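You operate a simulated robot arm through the tools that you are given. There is no shell and no other tool. Be economical: measure what you need, move in short steps, check, and stop when the job is done.

The job below is to be done with a simulated robot arm. You get a single attempt, and the scene is never put back.

TASK
Take the large plug and leave it on top of the wooden block on the top of the parts bench.

Only the result counts: the job must be done as asked and must still hold three seconds after the hand-in. Knocking over, shifting, dropping, spilling or breaking anything else fails it.

THE ROBOT
A 7-joint arm with a two-finger parallel gripper, fixed in place. Base frame: the origin is at the foot of the arm, x ahead of it, y to its left, z up; the work surface is at about z = 0. Lengths are in mm, angles in degrees, forces in N, time in s.
With the tool pointing down near the work surface it reaches from about 240 to 620 mm from the base axis. Its first joint turns from -66.0 to 66.0 degrees. Payload 2.6 kg.
The TCP is the grasp point between the finger pads, 30 mm short of the fingertips. In the tool frame z runs along the fingers and y along their closing line. The gripper opens to 94 mm. The fingers are 28 mm wide and 10 mm thick; the gripper's body (50 by 96 mm) begins 55 mm behind the TCP.
Orientation is that of the tool frame in the base frame, as [roll, pitch, yaw] about the fixed x, y, z axes, in that order (R = Rz(yaw) Ry(pitch) Rx(roll)). With the fingers straight down and closing along the base's y, the tool's x points along the base's -x, its y along +y and its z along -z.

THE INTERFACE
- The arm moves only by the tool apply_moves. Its arguments are lists of equal length, an entry for each row: "delta_pos": the shift along the tool's x, y, z in mm, a list of three; "dr": the turn, a rotation vector about the tool's x, y, z in degrees, a list of three; "hand": the finger opening in mm, from 0 to 94. In form: {"delta_pos": [[x, y, z], ...], "dr": [[wx, wy, wz], ...], "hand": [hand, ...]}. A call has 1 to 12 rows; each row is the pose to reach, as a shift and turn from the pose commanded when the call began, along the tool's axes at that moment. A row lasts 0.2 s, in which the tool goes at most 50 mm and 8.6 degrees; a call with a longer step from one row to the next is refused whole, and so is a gripper value outside its range. A pose out of reach is approached as far as the arm can. The call stops where the force on the tool passes 40 N (or 10 N more than at its start, if that is more) or the arm is blocked; 0.2 s more then pass. The fingers move at their own pace (about 72 mm/s each) and stop on an object; they squeeze with about 31 N. The grip force told is the motor's: it shows also when the fingers shut on nothing. Time passes only in rows, and 0.2 s behind the last, so rows that repeat a pose let the fingers close. It gives the time, the measured TCP pose, the force on the tool (base axes), the opening and the grip force at its end, in the units of the frame above (readings bear some noise), and new pictures: "views" is both (left out), scene, wrist or none.
- Cameras (640 x 400 px; columns grow to the right, rows downward): "scene" is fixed at [44.7, 445.2, 555.7]; the picture's right is [-0.64, -0.77, 0.00], its down [-0.49, 0.41, -0.77] and it looks along [0.59, -0.49, -0.64] (base axes); focal length 343 px, centre (320, 200). "wrist" rides on the gripper at [76, 14, -102] in the tool frame; the picture's right is [-0.18, 0.98, 0.00], its down [-0.75, -0.14, -0.64] and it looks along [-0.63, -0.12, 0.77] (tool axes); focal length 243 px, centre (320, 200). There is no depth. A picture from a camera that has moved, and an enlarged one, comes with that camera's place and axes in the base frame and with its lens.
- inspect(camera, box): a new picture of the part [left, top, right, bottom] of that camera's present view, enlarged. The clock stands still meanwhile.
- job_done(): hands the job in; it is judged then, once.

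Work in short steps. Places have to be worked out from the pictures, the camera data and where the tool is seen: move nearer, look again, correct. Check each grasp and each placing, and mend what went wrong. You have 90 turns and 170 pictures in all, those below and enlarged ones among them. Open the gripper and draw the arm clear of the work before you hand the job in, unless the task says otherwise; then end with one line.

The tools are called after ">>>" by a JSON object that holds its "op" and its "data". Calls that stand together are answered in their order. apply_moves: Moves the arm, as the interface text tells. Its arguments: {"type":"object","properties":{"delta_pos":{"type":"array"},"dr":{"type":"array"},"hand":{"type":"array"},"views":{"type":"string","enum":["both","scene","wrist","none"]}},"required":["delta_pos","dr","hand"]} The other tools are called the same way: inspect (camera, box) takes an enlarged picture of a part of a camera's view; job_done () hands the job in.

At the start:

```text
time_s: 0.0
tcp_pos: [407.6, -138.2, 254.1]
tool_rot: [-179.9, 0.0, -180.0]
force: [0.9, 0.3, -0.9]
grip_width: 93.8
gripper_force: 0.1
```

scene: 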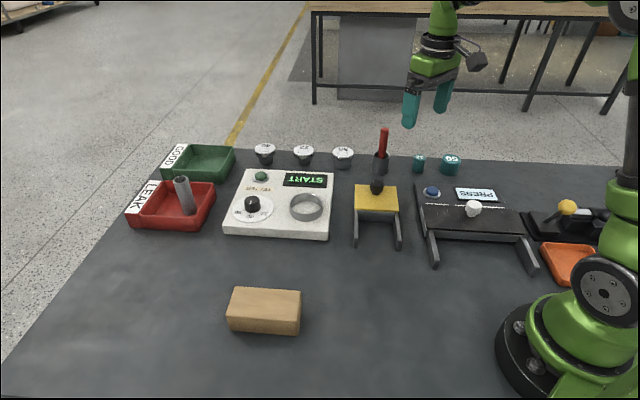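
wrist: 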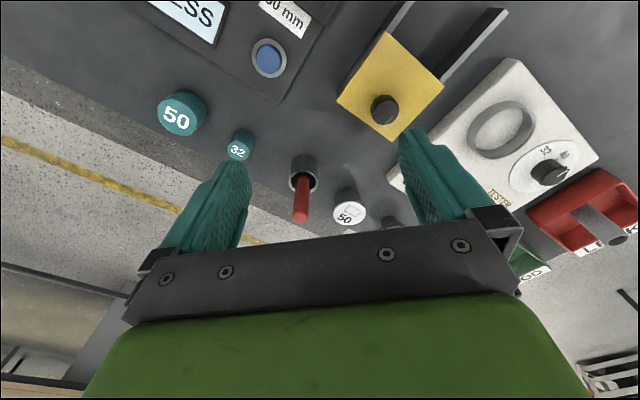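

I'll enlarge the scene first, to tell apart the plugs (teal "50" and "32"), the wooden block and the other parts.

>>> {"op": "inspect", "data": {"camera": "scene", "box": [340, 120, 540, 245]}}

>>> {"op": "inspect", "data": {"camera": "scene", "box": [200, 130, 400, 255]}}

>>> {"op": "inspect", "data": {"camera": "wrist", "box": [120, 60, 420, 247]}}

>>> {"op": "inspect", "data": {"camera": "scene", "box": [200, 270, 328, 350]}}

```text
3.20 times, centred on (440, 182) of scene
camera zoom: at [44.7, 445.2, 555.7], right [-0.64, -0.77, 0.0], down [-0.49, 0.41, -0.77], along [0.59, -0.49, -0.64], focal length 1099 px, centre (-64, 256)
```

zoom: 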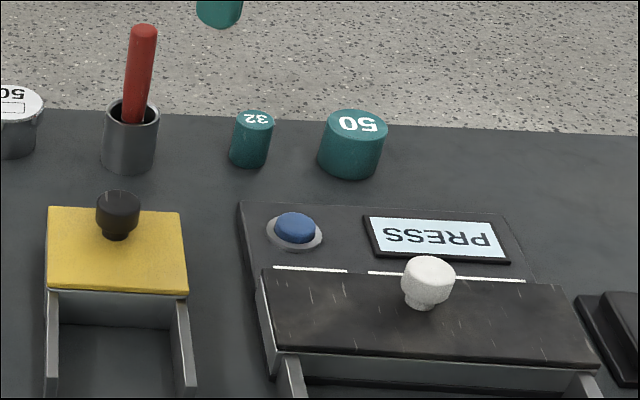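

```text
3.20 times, centred on (300, 192) of scene
camera zoom: at [44.7, 445.2, 555.7], right [-0.64, -0.77, 0.0], down [-0.49, 0.41, -0.77], along [0.59, -0.49, -0.64], focal length 1099 px, centre (384, 224)
```

zoom: 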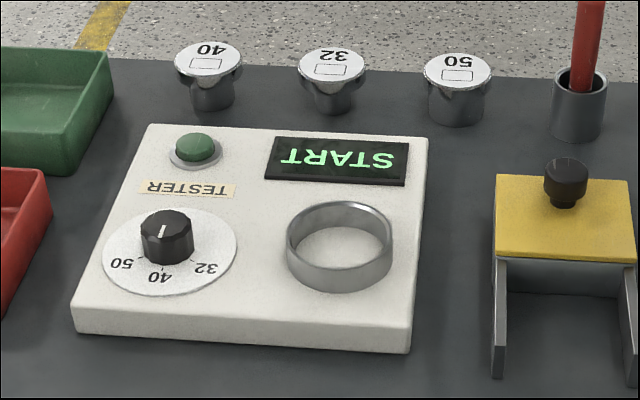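

```text
2.13 times, centred on (270, 154) of wrist
camera zoom: at [330.0, -124.1, 356.3], right [0.18, 0.98, 0.0], down [0.75, -0.14, 0.64], along [0.63, -0.12, -0.77], focal length 518 px, centre (427, 299)
```

zoom: 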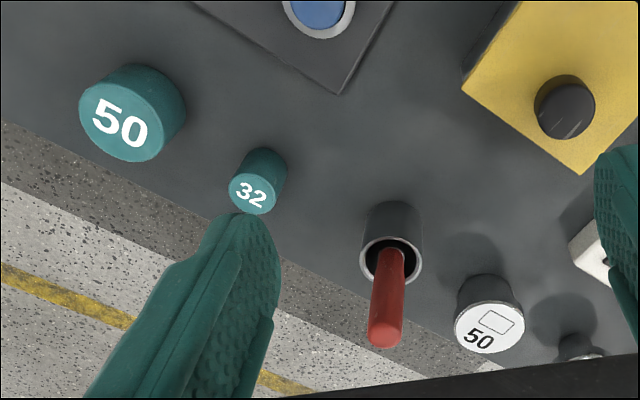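

```text
5.00 times, centred on (264, 310) of scene
camera zoom: at [44.7, 445.2, 555.7], right [-0.64, -0.77, 0.0], down [-0.49, 0.41, -0.77], along [0.59, -0.49, -0.64], focal length 1717 px, centre (600, -350)
```

zoom: 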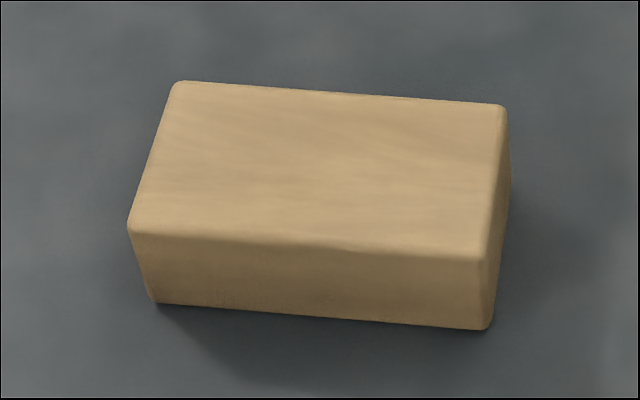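

The teal "50" cylinder is at about (420, -342), within reach. The flanged steel pieces are near x 640 and beyond. Before I settle on which is the large plug, I move forward at this height to look at those.

>>> {"op": "apply_moves", "data": {"delta_pos": [[-40, 20, 0], [-80, 50, 0], [-100, 80, 0], [-100, 80, 0]], "dr": [[0, 0, 0], [0, 0, 0], [0, 0, 0], [0, 0, 0]], "hand": [94, 94, 94, 94], "views": "wrist"}}

```text
time_s: 1.0
tcp_pos: [508.6, -58.6, 253.7]
tool_rot: [179.8, 0.0, 180.0]
force: [-0.4, -0.3, -0.2]
grip_width: 93.8
gripper_force: 0.2
camera wrist: at [431.1, -43.6, 355.9], right [0.18, 0.98, 0.0], down [0.75, -0.14, 0.64], along [0.63, -0.12, -0.77], focal length 243 px, centre (320, 200)
```

wrist: 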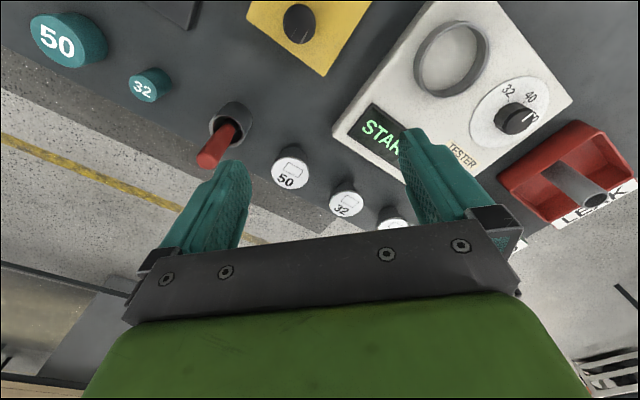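

The flanged pieces look like gauges or valves, and two of the three are out of reach. The teal 50 and 32 are the plug pair, so I take the "50" and fly to a point above it at about (422, -343).

>>> {"op": "apply_moves", "data": {"delta_pos": [[12, -40, 0], [24, -80, 0], [36, -120, 0], [48, -160, 0], [60, -200, 0], [73, -242, 10], [86, -284, 34], [86, -284, 54], [86, -284, 54]], "dr": [[0, 0, 0], [0, 0, 0], [0, 0, 0], [0, 0, 0], [0, 0, 0], [0, 0, 0], [0, 0, 0], [0, 0, 0], [0, 0, 0]], "hand": [94, 94, 94, 94, 94, 94, 94, 94, 94]}}

```text
time_s: 3.0
tcp_pos: [420.5, -344.4, 199.8]
tool_rot: [179.9, 0.0, -180.0]
force: [0.2, 0.4, 0.5]
grip_width: 94.2
gripper_force: 0.1
camera wrist: at [342.8, -329.6, 302.4], right [0.18, 0.98, 0.0], down [0.75, -0.14, 0.64], along [0.63, -0.12, -0.77], focal length 243 px, centre (320, 200)
```

scene: 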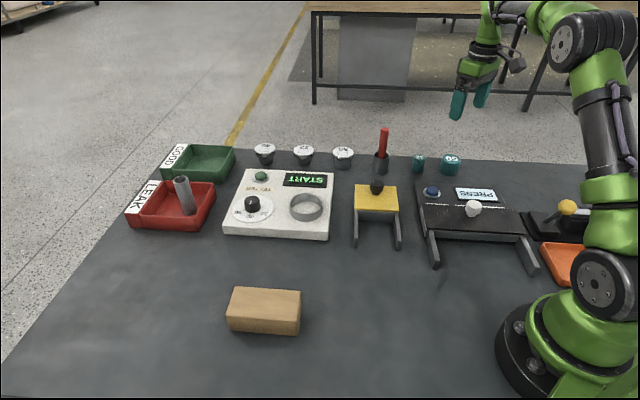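
wrist: 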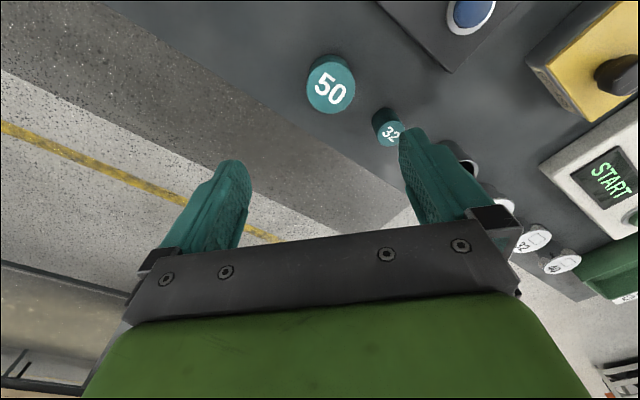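

The plug is just below the TCP. I enlarge the view to fix its centre and height.

>>> {"op": "inspect", "data": {"camera": "wrist", "box": [260, 30, 420, 130]}}

```text
4.00 times, centred on (340, 80) of wrist
camera zoom: at [342.8, -329.6, 302.4], right [0.18, 0.98, 0.0], down [0.75, -0.14, 0.64], along [0.63, -0.12, -0.77], focal length 970 px, centre (240, 680)
```

zoom: 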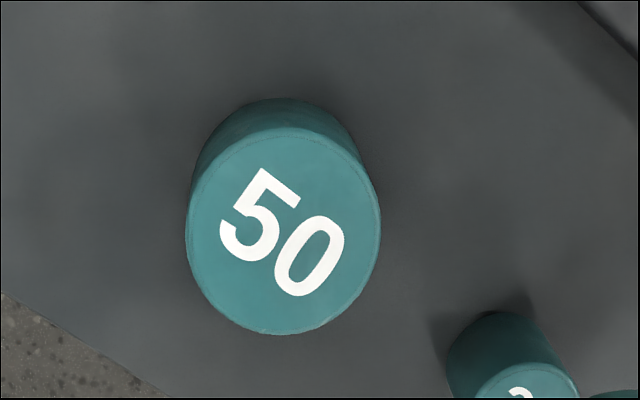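

The wrist view puts the plug centre at about (415, -332.5), with a diameter near 50 and a height near 40. I centre on it, go down to z 120 and look again.

>>> {"op": "apply_moves", "data": {"delta_pos": [[5, 12, 20], [5, 12, 50], [5, 12, 80], [5, 12, 80]], "dr": [[0, 0, 0], [0, 0, 0], [0, 0, 0], [0, 0, 0]], "hand": [94, 94, 94, 94], "views": "wrist"}}

```text
time_s: 4.0
tcp_pos: [414.4, -331.0, 119.4]
tool_rot: [180.0, 0.0, 180.0]
force: [0.4, -0.3, 0.4]
grip_width: 94.3
gripper_force: 0.1
camera wrist: at [337.9, -317.1, 221.6], right [0.18, 0.98, 0.0], down [0.75, -0.14, 0.64], along [0.63, -0.12, -0.77], focal length 243 px, centre (320, 200)
```

wrist: 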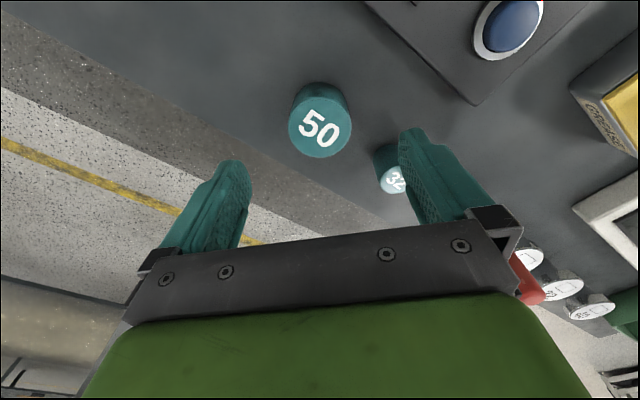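

Centred within 1 mm, at (413.5, -331.6). The +y finger clears the "32" plug at about (481, -276), so I descend to z 38.

>>> {"op": "apply_moves", "data": {"delta_pos": [[0, 0, 25], [0, 0, 50], [0, 0, 70], [0, 0, 81], [0, 0, 81]], "dr": [[0, 0, 0], [0, 0, 0], [0, 0, 0], [0, 0, 0], [0, 0, 0]], "hand": [94, 94, 94, 94, 94]}}

```text
time_s: 5.2
tcp_pos: [415.9, -330.2, 37.9]
tool_rot: [179.9, 0.0, -180.0]
force: [-0.2, 0.0, -0.8]
grip_width: 93.9
gripper_force: 0.0
camera wrist: at [338.4, -315.9, 141.1], right [0.18, 0.98, 0.0], down [0.75, -0.14, 0.64], along [0.63, -0.12, -0.77], focal length 243 px, centre (320, 200)
```

scene: 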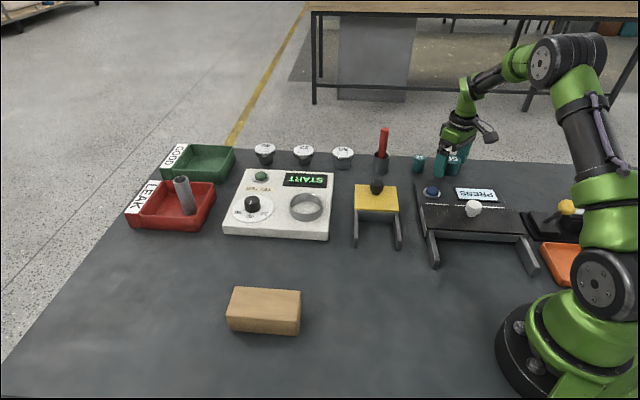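
wrist: 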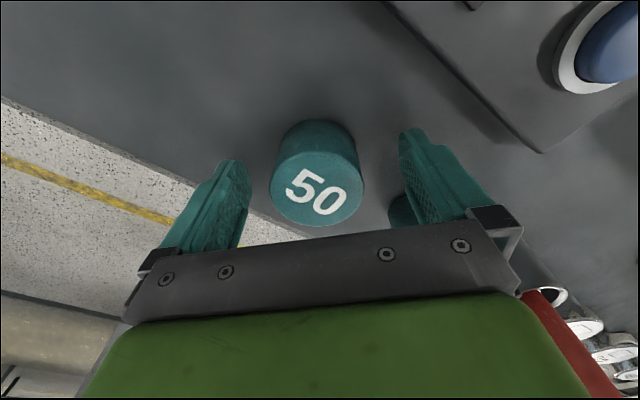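

The plug's top centre coincides with the TCP's place in the picture. I close the fingers.

>>> {"op": "apply_moves", "data": {"delta_pos": [[0, 0, 0], [0, 0, 0], [0, 0, 0], [0, 0, 0]], "dr": [[0, 0, 0], [0, 0, 0], [0, 0, 0], [0, 0, 0]], "hand": [40, 40, 40, 40], "views": "wrist"}}

```text
time_s: 6.2
tcp_pos: [415.4, -330.5, 38.5]
tool_rot: [180.0, 0.0, 180.0]
force: [-0.7, -0.5, 0.1]
grip_width: 48.7
gripper_force: 30.8
camera wrist: at [338.4, -316.0, 141.4], right [0.18, 0.98, 0.0], down [0.75, -0.14, 0.64], along [0.63, -0.12, -0.77], focal length 243 px, centre (320, 200)
```

wrist: 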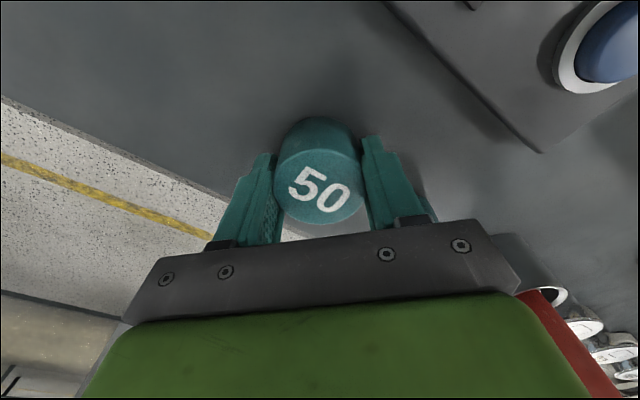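

Gripped at 48.7 mm with 31 N. I lift it straight up and check the hold.

>>> {"op": "apply_moves", "data": {"delta_pos": [[0, 0, -15], [0, 0, -45], [0, 0, -85], [0, 0, -125], [0, 0, -165], [0, 0, -185], [0, 0, -185]], "dr": [[0, 0, 0], [0, 0, 0], [0, 0, 0], [0, 0, 0], [0, 0, 0], [0, 0, 0], [0, 0, 0]], "hand": [40, 40, 40, 40, 40, 40, 40]}}

```text
time_s: 7.8
tcp_pos: [416.8, -330.6, 225.3]
tool_rot: [180.0, 0.0, -180.0]
force: [0.5, 0.0, -0.4]
grip_width: 39.7
gripper_force: 0.1
camera wrist: at [340.0, -316.2, 328.1], right [0.18, 0.98, 0.0], down [0.75, -0.14, 0.64], along [0.63, -0.12, -0.77], focal length 243 px, centre (320, 200)
```

scene: 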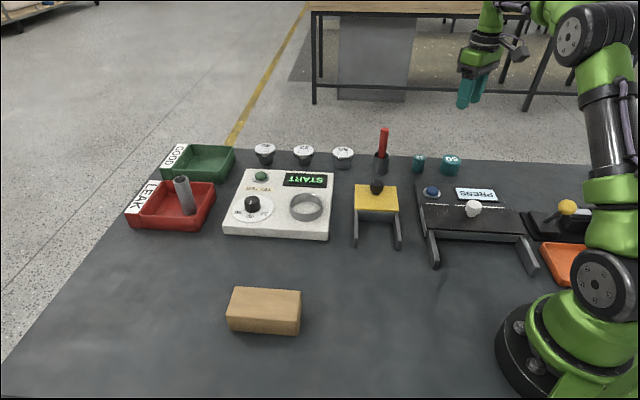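
wrist: 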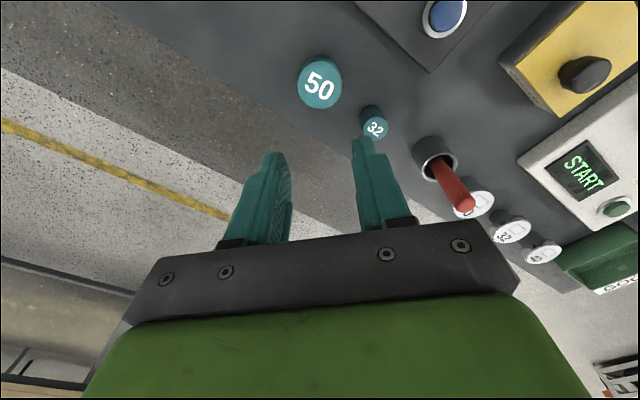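

The plug slipped out during the lift and is still standing in its place. I look closely at it to see if it moved and what shape it has.

>>> {"op": "inspect", "data": {"camera": "wrist", "box": [270, 40, 420, 150]}}

>>> {"op": "inspect", "data": {"camera": "scene", "box": [400, 140, 480, 190]}}

>>> {"op": "inspect", "data": {"camera": "scene", "box": [440, 20, 540, 120]}}

```text
3.64 times, centred on (345, 95) of wrist
camera zoom: at [340.0, -316.2, 328.1], right [0.18, 0.98, 0.0], down [0.75, -0.14, 0.64], along [0.63, -0.12, -0.77], focal length 882 px, centre (229, 582)
```

zoom: 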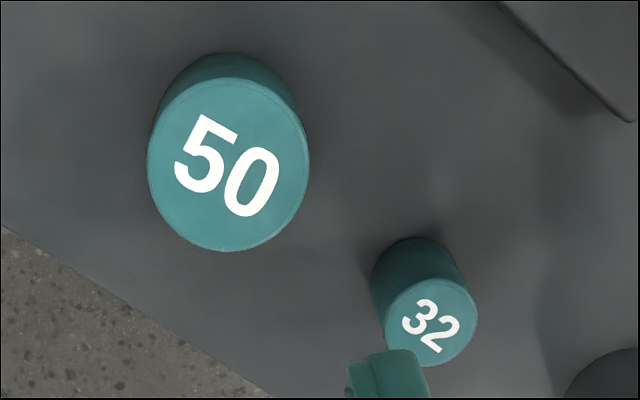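

```text
8.00 times, centred on (440, 165) of scene
camera zoom: at [44.7, 445.2, 555.7], right [-0.64, -0.77, 0.0], down [-0.49, 0.41, -0.77], along [0.59, -0.49, -0.64], focal length 2747 px, centre (-640, 480)
```

zoom: 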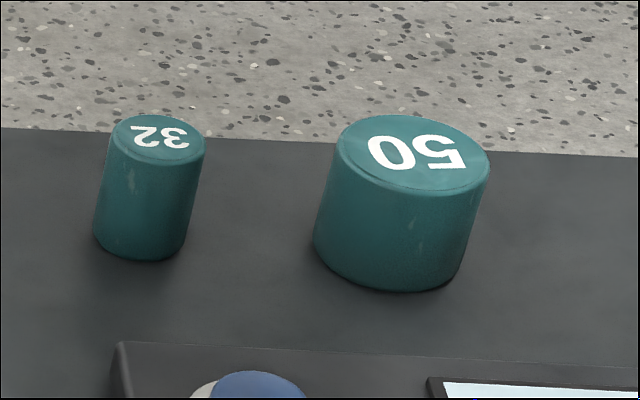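

```text
4.00 times, centred on (490, 70) of scene
camera zoom: at [44.7, 445.2, 555.7], right [-0.64, -0.77, 0.0], down [-0.49, 0.41, -0.77], along [0.59, -0.49, -0.64], focal length 1374 px, centre (-360, 720)
```

zoom: 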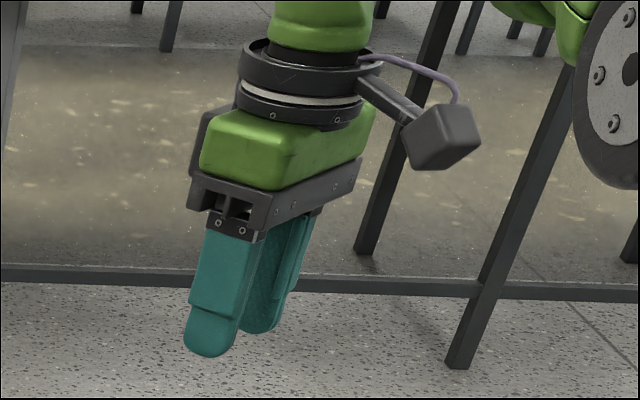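

The plug stands where it was, a plain cylinder about 40 tall, so the grip held only near its top. I open, go down lower (TCP about z 33) and squeeze again.

>>> {"op": "apply_moves", "data": {"delta_pos": [[2, 0, 0], [2, 0, 0], [2, 0, 40], [2, 0, 85], [2, 0, 130], [2, 0, 165], [2, 0, 185], [2, 0, 190.5], [2, 0, 190.5]], "dr": [[0, 0, 0], [0, 0, 0], [0, 0, 0], [0, 0, 0], [0, 0, 0], [0, 0, 0], [0, 0, 0], [0, 0, 0], [0, 0, 0]], "hand": [94, 94, 94, 94, 94, 94, 94, 94, 94], "views": "none"}}

>>> {"op": "apply_moves", "data": {"delta_pos": [[0, 0, 0], [0, 0, 0], [0, 0, 0], [0, 0, 0], [0, 0, 0], [0, 0, 0]], "dr": [[0, 0, 0], [0, 0, 0], [0, 0, 0], [0, 0, 0], [0, 0, 0], [0, 0, 0]], "hand": [0, 0, 0, 0, 0, 0], "views": "wrist"}}

```text
time_s: 9.8
tcp_pos: [414.5, -330.7, 33.4]
tool_rot: [-179.9, 0.0, -180.0]
force: [-0.9, 0.0, -0.6]
grip_width: 94.1
gripper_force: 0.1
```

```text
time_s: 11.2
tcp_pos: [415.5, -330.6, 34.0]
tool_rot: [-180.0, 0.0, 179.9]
force: [-1.1, 0.4, -0.1]
grip_width: 48.6
gripper_force: 31.3
camera wrist: at [336.7, -316.5, 135.7], right [0.18, 0.98, 0.0], down [0.75, -0.14, 0.64], along [0.63, -0.12, -0.77], focal length 243 px, centre (320, 200)
```

wrist: 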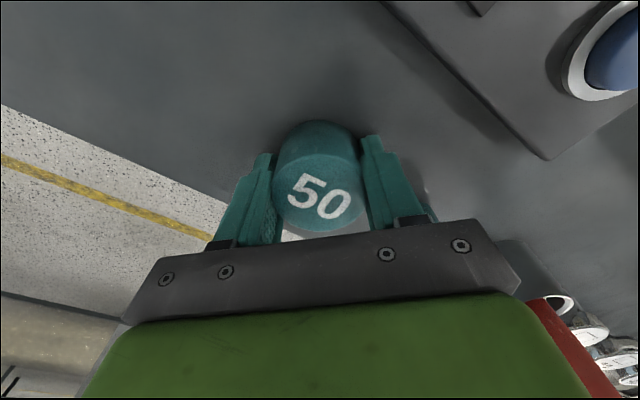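

Gripped again, lower this time. I lift slowly by 12 mm and read the force to see whether it holds.

>>> {"op": "apply_moves", "data": {"delta_pos": [[0, 0, -1], [0, 0, -2], [0, 0, -4], [0, 0, -6], [0, 0, -8], [0, 0, -10], [0, 0, -12]], "dr": [[0, 0, 0], [0, 0, 0], [0, 0, 0], [0, 0, 0], [0, 0, 0], [0, 0, 0], [0, 0, 0]], "hand": [0, 0, 0, 0, 0, 0, 0], "views": "wrist"}}

```text
time_s: 12.8
tcp_pos: [413.5, -330.0, 45.1]
tool_rot: [180.0, -0.1, -180.0]
force: [0.3, -0.5, -0.8]
grip_width: 48.4
gripper_force: 30.9
camera wrist: at [336.8, -316.2, 148.1], right [0.18, 0.98, 0.0], down [0.75, -0.14, 0.64], along [0.63, -0.12, -0.77], focal length 243 px, centre (320, 200)
```

wrist: 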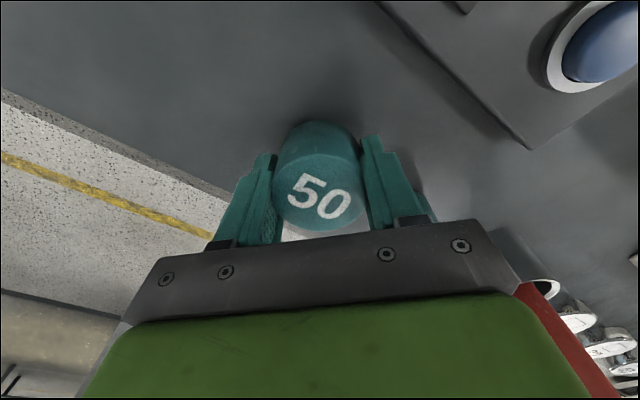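

The plug keeps its place between the fingers, so it is lifting this time. I go on slowly to about z 80 and check again.

>>> {"op": "apply_moves", "data": {"delta_pos": [[0, 0, -2], [0, 0, -5], [0, 0, -8], [0, 0, -11], [0, 0, -15], [0, 0, -19], [0, 0, -23], [0, 0, -27], [0, 0, -31], [0, 0, -34], [0, 0, -36], [0, 0, -36]], "dr": [[0, 0, 0], [0, 0, 0], [0, 0, 0], [0, 0, 0], [0, 0, 0], [0, 0, 0], [0, 0, 0], [0, 0, 0], [0, 0, 0], [0, 0, 0], [0, 0, 0], [0, 0, 0]], "hand": [0, 0, 0, 0, 0, 0, 0, 0, 0, 0, 0, 0]}}

```text
time_s: 15.4
tcp_pos: [414.6, -332.9, 80.6]
tool_rot: [-180.0, -0.1, -180.0]
force: [-0.9, -0.8, -0.4]
grip_width: 48.3
gripper_force: 31.2
camera wrist: at [336.9, -316.3, 183.8], right [0.18, 0.98, 0.0], down [0.75, -0.14, 0.64], along [0.63, -0.12, -0.77], focal length 243 px, centre (320, 200)
```

scene: 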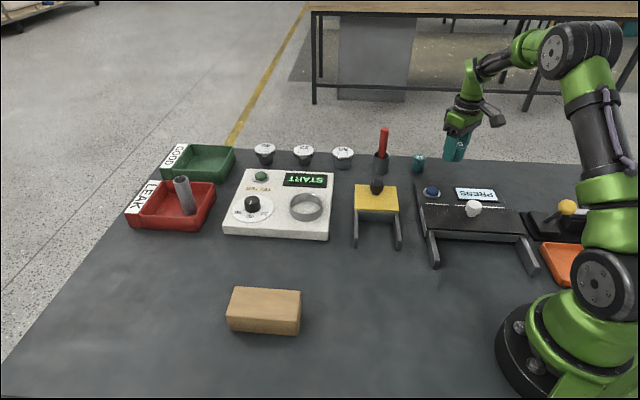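
wrist: 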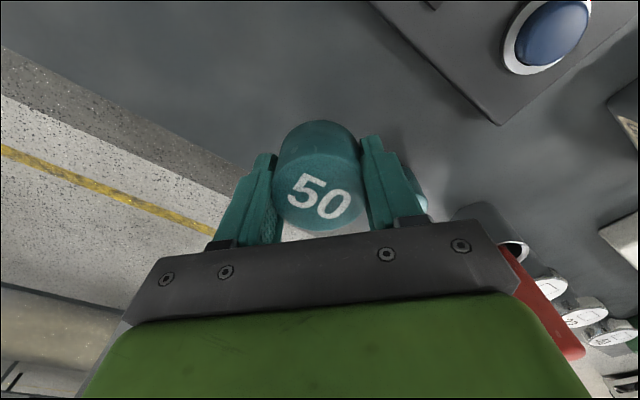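

The plug is clear of the table and held steady. I keep raising gently to z 190, above everything on the way.

>>> {"op": "apply_moves", "data": {"delta_pos": [[0, 0, -3], [0, 0, -9], [0, 0, -18], [0, 0, -29], [0, 0, -41], [0, 0, -53], [0, 0, -65], [0, 0, -77], [0, 0, -89], [0, 0, -99], [0, 0, -106], [0, 0, -109]], "dr": [[0, 0, 0], [0, 0, 0], [0, 0, 0], [0, 0, 0], [0, 0, 0], [0, 0, 0], [0, 0, 0], [0, 0, 0], [0, 0, 0], [0, 0, 0], [0, 0, 0], [0, 0, 0]], "hand": [0, 0, 0, 0, 0, 0, 0, 0, 0, 0, 0, 0], "views": "wrist"}}

```text
time_s: 18.0
tcp_pos: [413.8, -330.6, 189.1]
tool_rot: [180.0, 0.1, -179.9]
force: [0.9, 0.0, -1.4]
grip_width: 48.6
gripper_force: 31.4
camera wrist: at [336.8, -316.3, 293.0], right [0.18, 0.98, 0.0], down [0.75, -0.14, 0.64], along [0.63, -0.12, -0.77], focal length 243 px, centre (320, 200)
```

wrist: 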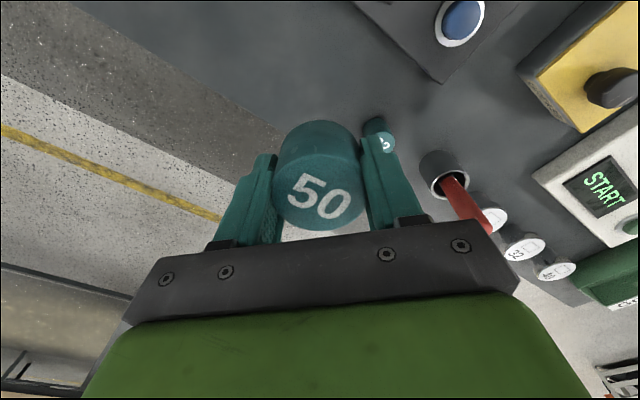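

Grip steady. I carry it sideways in smooth steps, x going from 414 toward 380 and y by +210 per call.

>>> {"op": "apply_moves", "data": {"delta_pos": [[1, 4, 0], [2, 12, 0], [4, 24, 0], [7, 42, 0], [10, 63, 0], [14, 85, 0], [18, 107, 0], [22, 129, 0], [26, 151, 0], [30, 171, 0], [32, 186, 0], [34, 194, 0]], "dr": [[0, 0, 0], [0, 0, 0], [0, 0, 0], [0, 0, 0], [0, 0, 0], [0, 0, 0], [0, 0, 0], [0, 0, 0], [0, 0, 0], [0, 0, 0], [0, 0, 0], [0, 0, 0]], "hand": [0, 0, 0, 0, 0, 0, 0, 0, 0, 0, 0, 0], "views": "wrist"}}

>>> {"op": "apply_moves", "data": {"delta_pos": [[0, 4, 0], [0, 12, 0], [0, 26, 0], [0, 48, 0], [0, 74, 0], [0, 100, 0], [0, 126, 0], [0, 152, 0], [0, 178, 0], [0, 200, 0], [0, 214, 0], [0, 221, 0]], "dr": [[0, 0, 0], [0, 0, 0], [0, 0, 0], [0, 0, 0], [0, 0, 0], [0, 0, 0], [0, 0, 0], [0, 0, 0], [0, 0, 0], [0, 0, 0], [0, 0, 0], [0, 0, 0]], "hand": [0, 0, 0, 0, 0, 0, 0, 0, 0, 0, 0, 0], "views": "wrist"}}

>>> {"op": "apply_moves", "data": {"delta_pos": [[0, 4, 0], [0, 12, 0], [0, 26, 0], [0, 46, 0], [0, 68, 0], [0, 90, 0], [0, 112, 0], [0, 132, 0], [0, 148, 0], [0, 160, 0], [0, 167, 0], [0, 170, 0]], "dr": [[0, 0, 0], [0, 0, 0], [0, 0, 0], [0, 0, 0], [0, 0, 0], [0, 0, 0], [0, 0, 0], [0, 0, 0], [0, 0, 0], [0, 0, 0], [0, 0, 0], [0, 0, 0]], "hand": [0, 0, 0, 0, 0, 0, 0, 0, 0, 0, 0, 0]}}

```text
time_s: 20.6
tcp_pos: [380.4, -136.1, 192.2]
tool_rot: [179.9, 0.0, 180.0]
force: [-0.2, -0.4, -0.7]
grip_width: 48.5
gripper_force: 30.5
camera wrist: at [302.8, -122.2, 293.5], right [0.18, 0.98, 0.0], down [0.75, -0.14, 0.64], along [0.63, -0.12, -0.77], focal length 243 px, centre (320, 200)
```

wrist: 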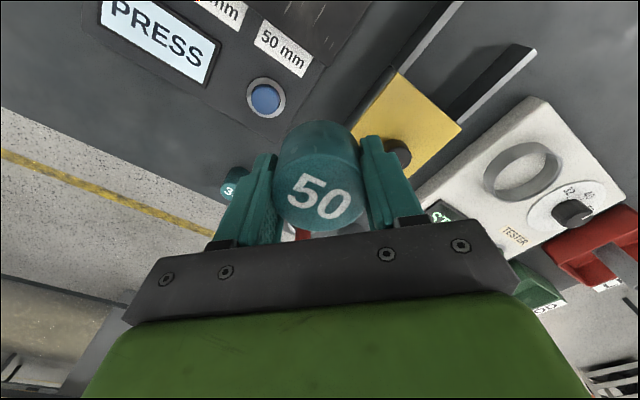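

```text
time_s: 23.2
tcp_pos: [381.4, 85.3, 189.4]
tool_rot: [180.0, 0.0, -180.0]
force: [-0.2, 0.3, -0.9]
grip_width: 48.6
gripper_force: 31.1
camera wrist: at [303.9, 100.1, 292.5], right [0.18, 0.98, 0.0], down [0.75, -0.14, 0.64], along [0.63, -0.12, -0.77], focal length 243 px, centre (320, 200)
```

wrist: 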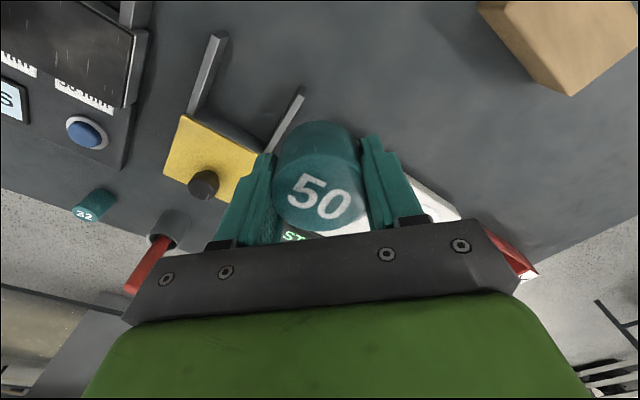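

```text
time_s: 25.8
tcp_pos: [381.8, 255.2, 189.4]
tool_rot: [-180.0, 0.0, 179.9]
force: [0.2, -0.1, -0.8]
grip_width: 48.5
gripper_force: 31.0
camera wrist: at [303.4, 269.6, 292.7], right [0.18, 0.98, 0.0], down [0.75, -0.14, 0.64], along [0.63, -0.12, -0.77], focal length 243 px, centre (320, 200)
```

scene: 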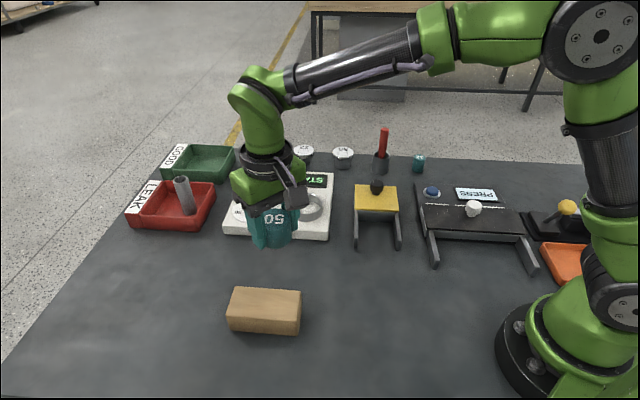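
wrist: 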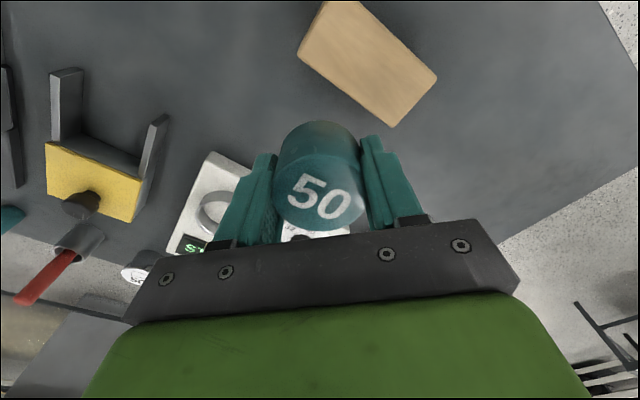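

The plug is still firmly held and the block is in view. I enlarge it to measure its top.

>>> {"op": "inspect", "data": {"camera": "wrist", "box": [280, 0, 460, 135]}}

```text
2.96 times, centred on (370, 68) of wrist
camera zoom: at [303.4, 269.6, 292.7], right [0.18, 0.98, 0.0], down [0.75, -0.14, 0.64], along [0.63, -0.12, -0.77], focal length 719 px, centre (172, 593)
```

zoom: 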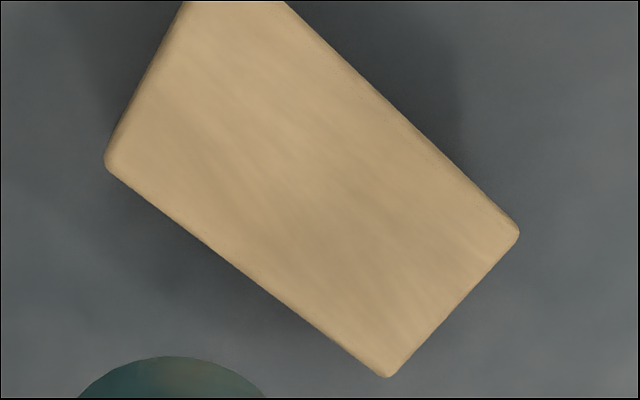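

Block top corners come out at about (339, 243), (420, 325) and (380, 364), so its centre is (360, 304) and its top is near z 47. I move over it and down to z 120.

>>> {"op": "apply_moves", "data": {"delta_pos": [[2, 5, 0], [6, 15, 0], [11, 28, 0], [16, 40, 0], [19, 48, 2], [19, 48, 10], [19, 48, 22], [19, 48, 36], [19, 48, 50], [19, 48, 62], [19, 48, 69], [19, 48, 71]], "dr": [[0, 0, 0], [0, 0, 0], [0, 0, 0], [0, 0, 0], [0, 0, 0], [0, 0, 0], [0, 0, 0], [0, 0, 0], [0, 0, 0], [0, 0, 0], [0, 0, 0], [0, 0, 0]], "hand": [0, 0, 0, 0, 0, 0, 0, 0, 0, 0, 0, 0]}}

>>> {"op": "inspect", "data": {"camera": "scene", "box": [180, 200, 340, 350]}}

```text
time_s: 28.4
tcp_pos: [361.7, 304.1, 119.8]
tool_rot: [180.0, 0.0, 180.0]
force: [0.1, -0.2, -1.4]
grip_width: 48.1
gripper_force: 31.1
camera wrist: at [284.0, 317.3, 222.5], right [0.18, 0.98, 0.0], down [0.75, -0.14, 0.64], along [0.63, -0.12, -0.77], focal length 243 px, centre (320, 200)
```

scene: 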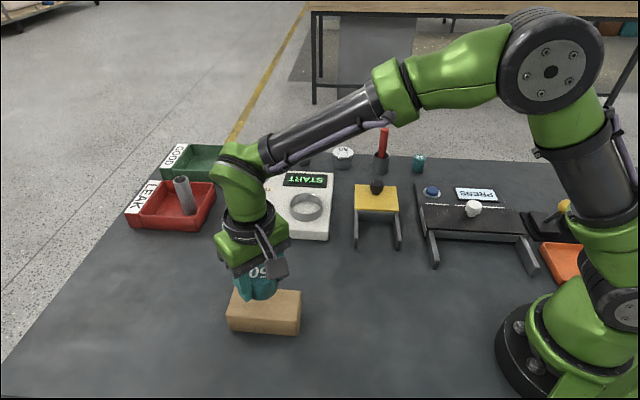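
wrist: 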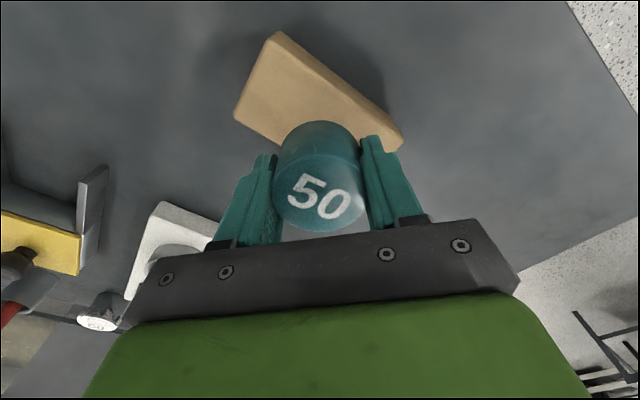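

```text
2.67 times, centred on (260, 275) of scene
camera zoom: at [44.7, 445.2, 555.7], right [-0.64, -0.77, 0.0], down [-0.49, 0.41, -0.77], along [0.59, -0.49, -0.64], focal length 916 px, centre (480, 0)
```

zoom: 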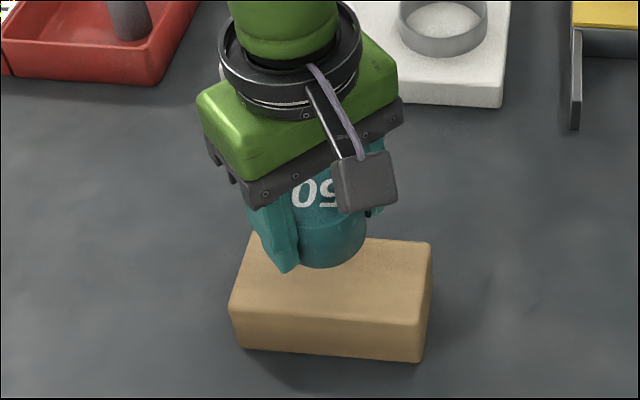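

Both views agree: block centre at about (359, 304) and the plug above it. I shift 2 mm toward the base and go down to z 85, just above contact.

>>> {"op": "apply_moves", "data": {"delta_pos": [[1, 0, 3], [2, 0, 9], [2, 0, 16], [2, 0, 23], [2, 0, 29], [2, 0, 32], [2, 0, 34], [2, 0, 34]], "dr": [[0, 0, 0], [0, 0, 0], [0, 0, 0], [0, 0, 0], [0, 0, 0], [0, 0, 0], [0, 0, 0], [0, 0, 0]], "hand": [0, 0, 0, 0, 0, 0, 0, 0]}}

>>> {"op": "inspect", "data": {"camera": "scene", "box": [210, 250, 320, 350]}}

```text
time_s: 30.2
tcp_pos: [358.8, 302.0, 85.3]
tool_rot: [180.0, 0.0, 180.0]
force: [-0.6, 0.1, -1.3]
grip_width: 48.3
gripper_force: 31.1
camera wrist: at [282.1, 316.7, 187.7], right [0.18, 0.98, 0.0], down [0.75, -0.14, 0.64], along [0.63, -0.12, -0.77], focal length 243 px, centre (320, 200)
```

scene: 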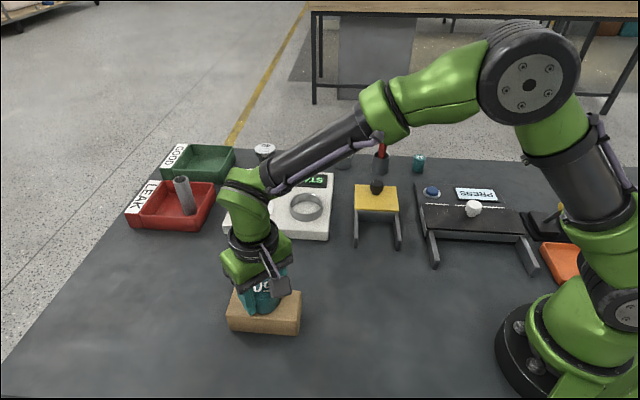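
wrist: 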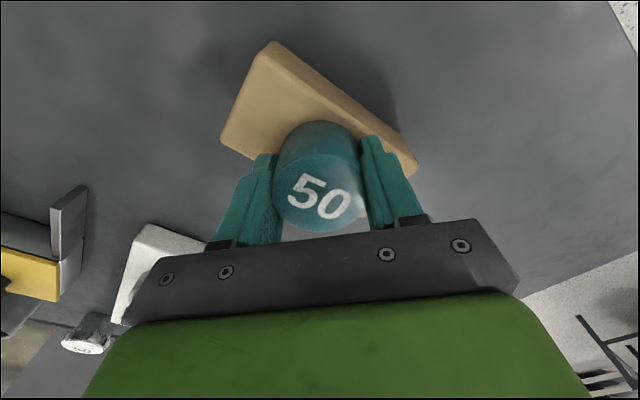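

```text
4.00 times, centred on (265, 300) of scene
camera zoom: at [44.7, 445.2, 555.7], right [-0.64, -0.77, 0.0], down [-0.49, 0.41, -0.77], along [0.59, -0.49, -0.64], focal length 1374 px, centre (540, -200)
```

zoom: 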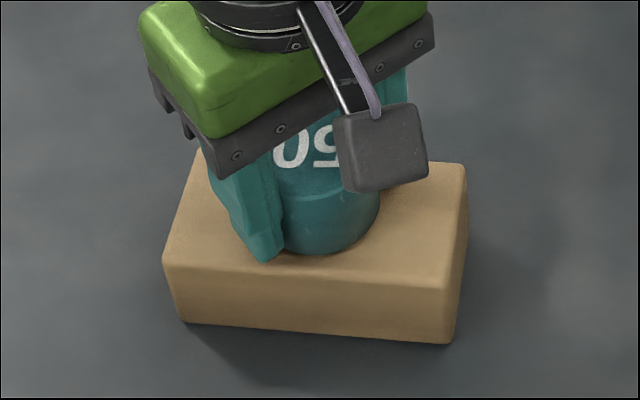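

The plug is very near the block's top. I feel downward in 1 mm steps and watch the force.

>>> {"op": "apply_moves", "data": {"delta_pos": [[0, 0, 1], [0, 0, 2], [0, 0, 2]], "dr": [[0, 0, 0], [0, 0, 0], [0, 0, 0]], "hand": [0, 0, 0], "views": "none"}}

```text
time_s: 31.0
tcp_pos: [359.4, 301.4, 83.1]
tool_rot: [179.9, -0.1, -180.0]
force: [-0.5, -0.5, -0.1]
grip_width: 48.2
gripper_force: 31.3
```

No contact force yet. I go 1 mm more.

>>> {"op": "apply_moves", "data": {"delta_pos": [[0, 0, 0.5], [0, 0, 1], [0, 0, 1]], "dr": [[0, 0, 0], [0, 0, 0], [0, 0, 0]], "hand": [0, 0, 0], "views": "none"}}

```text
time_s: 31.8
tcp_pos: [360.6, 302.9, 84.0]
tool_rot: [179.9, 0.1, -180.0]
force: [-3.5, -5.6, 15.6]
grip_width: 48.5
gripper_force: 30.5
```

Contact, with 15.6 N upward. I ease off 0.6 mm to relax the push and then check the force.

>>> {"op": "apply_moves", "data": {"delta_pos": [[0, 0, -0.3], [0, 0, -0.6], [0, 0, -0.6]], "dr": [[0, 0, 0], [0, 0, 0], [0, 0, 0]], "hand": [0, 0, 0], "views": "wrist"}}

>>> {"op": "inspect", "data": {"camera": "scene", "box": [210, 250, 320, 350]}}

```text
time_s: 32.6
tcp_pos: [359.7, 302.9, 83.3]
tool_rot: [180.0, 0.1, -180.0]
force: [-0.6, 0.9, 11.5]
grip_width: 48.6
gripper_force: 30.7
camera wrist: at [282.4, 317.3, 185.6], right [0.18, 0.98, 0.0], down [0.75, -0.14, 0.64], along [0.63, -0.12, -0.77], focal length 243 px, centre (320, 200)
```

wrist: 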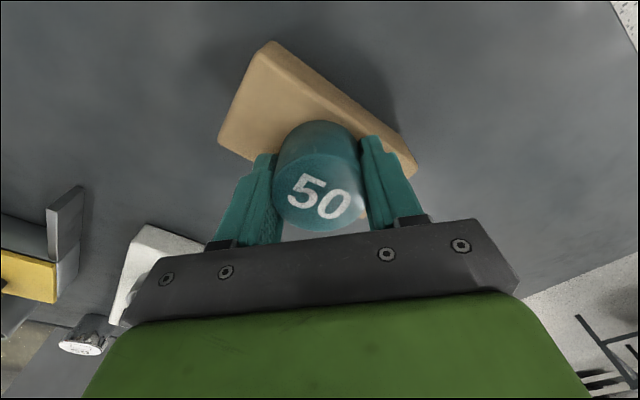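

```text
4.00 times, centred on (265, 300) of scene
camera zoom: at [44.7, 445.2, 555.7], right [-0.64, -0.77, 0.0], down [-0.49, 0.41, -0.77], along [0.59, -0.49, -0.64], focal length 1374 px, centre (540, -200)
```

zoom: 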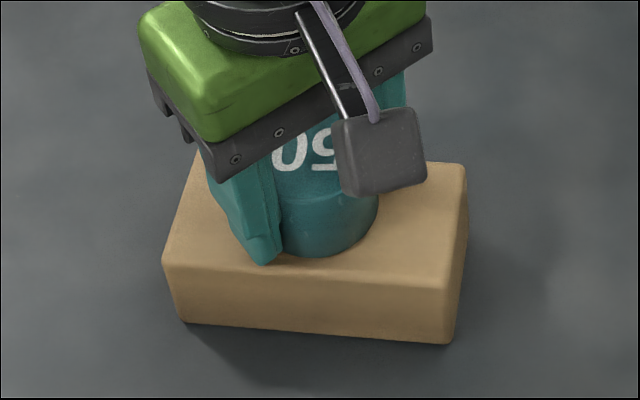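

The block has not moved and the plug rests flat on it. I open the fingers in place.

>>> {"op": "apply_moves", "data": {"delta_pos": [[0, 0, -0.5], [0, 0, -0.5], [0, 0, -0.5], [0, 0, -0.5], [0, 0, -0.5]], "dr": [[0, 0, 0], [0, 0, 0], [0, 0, 0], [0, 0, 0], [0, 0, 0]], "hand": [50, 56, 70, 90, 90]}}

```text
time_s: 33.8
tcp_pos: [360.3, 303.2, 81.5]
tool_rot: [179.9, 0.0, -180.0]
force: [0.3, -0.4, 0.3]
grip_width: 90.3
gripper_force: 0.1
camera wrist: at [282.0, 317.6, 185.6], right [0.18, 0.98, 0.0], down [0.75, -0.14, 0.64], along [0.63, -0.12, -0.77], focal length 243 px, centre (320, 200)
```

scene: 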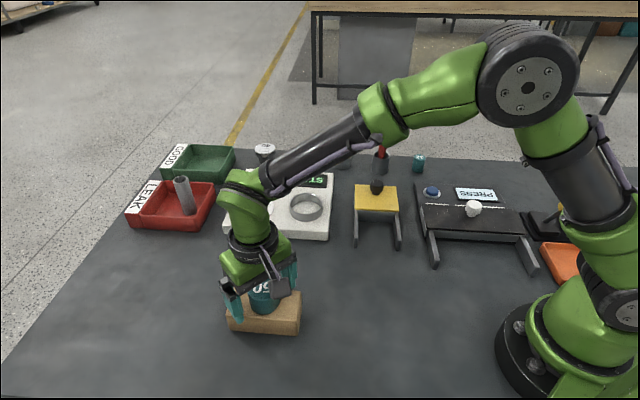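
wrist: 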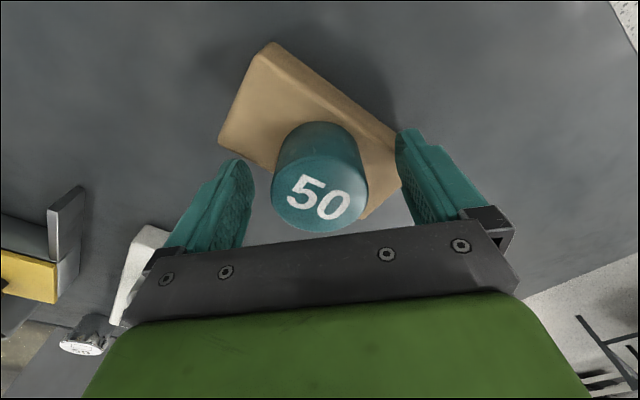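

Released, and the plug stands on the block. I raise straight up, then draw aside to see it clearly.

>>> {"op": "apply_moves", "data": {"delta_pos": [[0, 0, -5], [0, 0, -20], [0, 0, -45], [0, 0, -80], [0, 0, -120], [0, 0, -150], [0, -40, -150], [0, -80, -150], [0, -120, -150], [0, -160, -150], [0, -200, -150], [0, -200, -150]], "dr": [[0, 0, 0], [0, 0, 0], [0, 0, 0], [0, 0, 0], [0, 0, 0], [0, 0, 0], [0, 0, 0], [0, 0, 0], [0, 0, 0], [0, 0, 0], [0, 0, 0], [0, 0, 0]], "hand": [90, 90, 90, 90, 90, 90, 90, 90, 90, 90, 90, 90]}}

>>> {"op": "inspect", "data": {"camera": "scene", "box": [210, 250, 320, 350]}}

```text
time_s: 36.4
tcp_pos: [360.8, 102.0, 232.0]
tool_rot: [-179.9, -0.1, 180.0]
force: [0.1, -0.2, -0.5]
grip_width: 90.0
gripper_force: 0.1
camera wrist: at [282.8, 116.6, 335.3], right [0.18, 0.98, 0.0], down [0.75, -0.14, 0.64], along [0.63, -0.12, -0.77], focal length 243 px, centre (320, 200)
```

scene: 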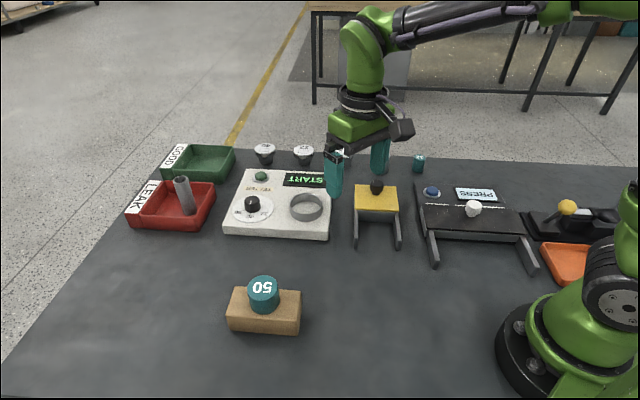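
wrist: 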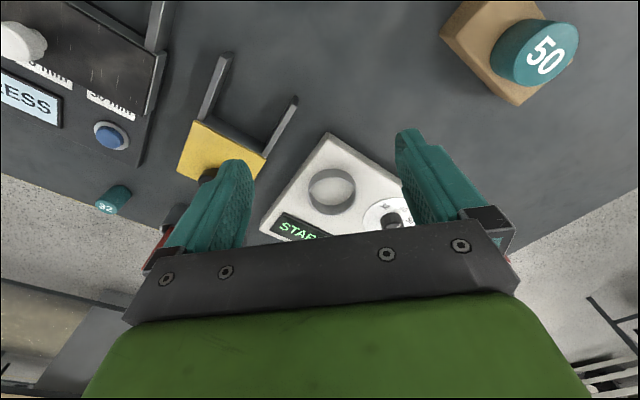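

```text
4.00 times, centred on (265, 300) of scene
camera zoom: at [44.7, 445.2, 555.7], right [-0.64, -0.77, 0.0], down [-0.49, 0.41, -0.77], along [0.59, -0.49, -0.64], focal length 1374 px, centre (540, -200)
```

zoom: 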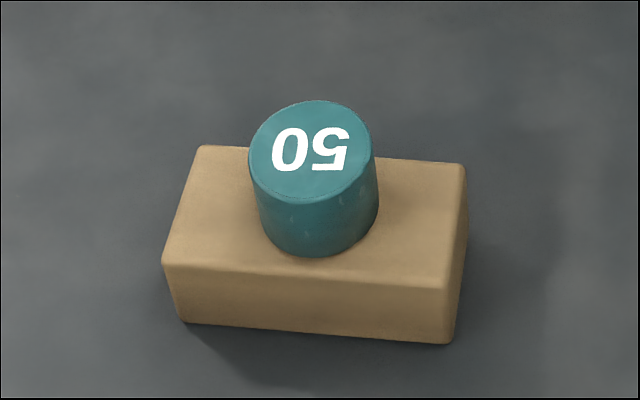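

The plug stands upright in the middle of the block, nothing else has moved, and the gripper is open and clear. I hand the job in.

>>> {"op": "job_done", "data": {}}

```text
The job is handed in.
```

The large plug (teal, marked "50") is standing upright on the middle of the wooden block. The first lift slipped and left the plug where it was, the second held, and nothing else was disturbed.
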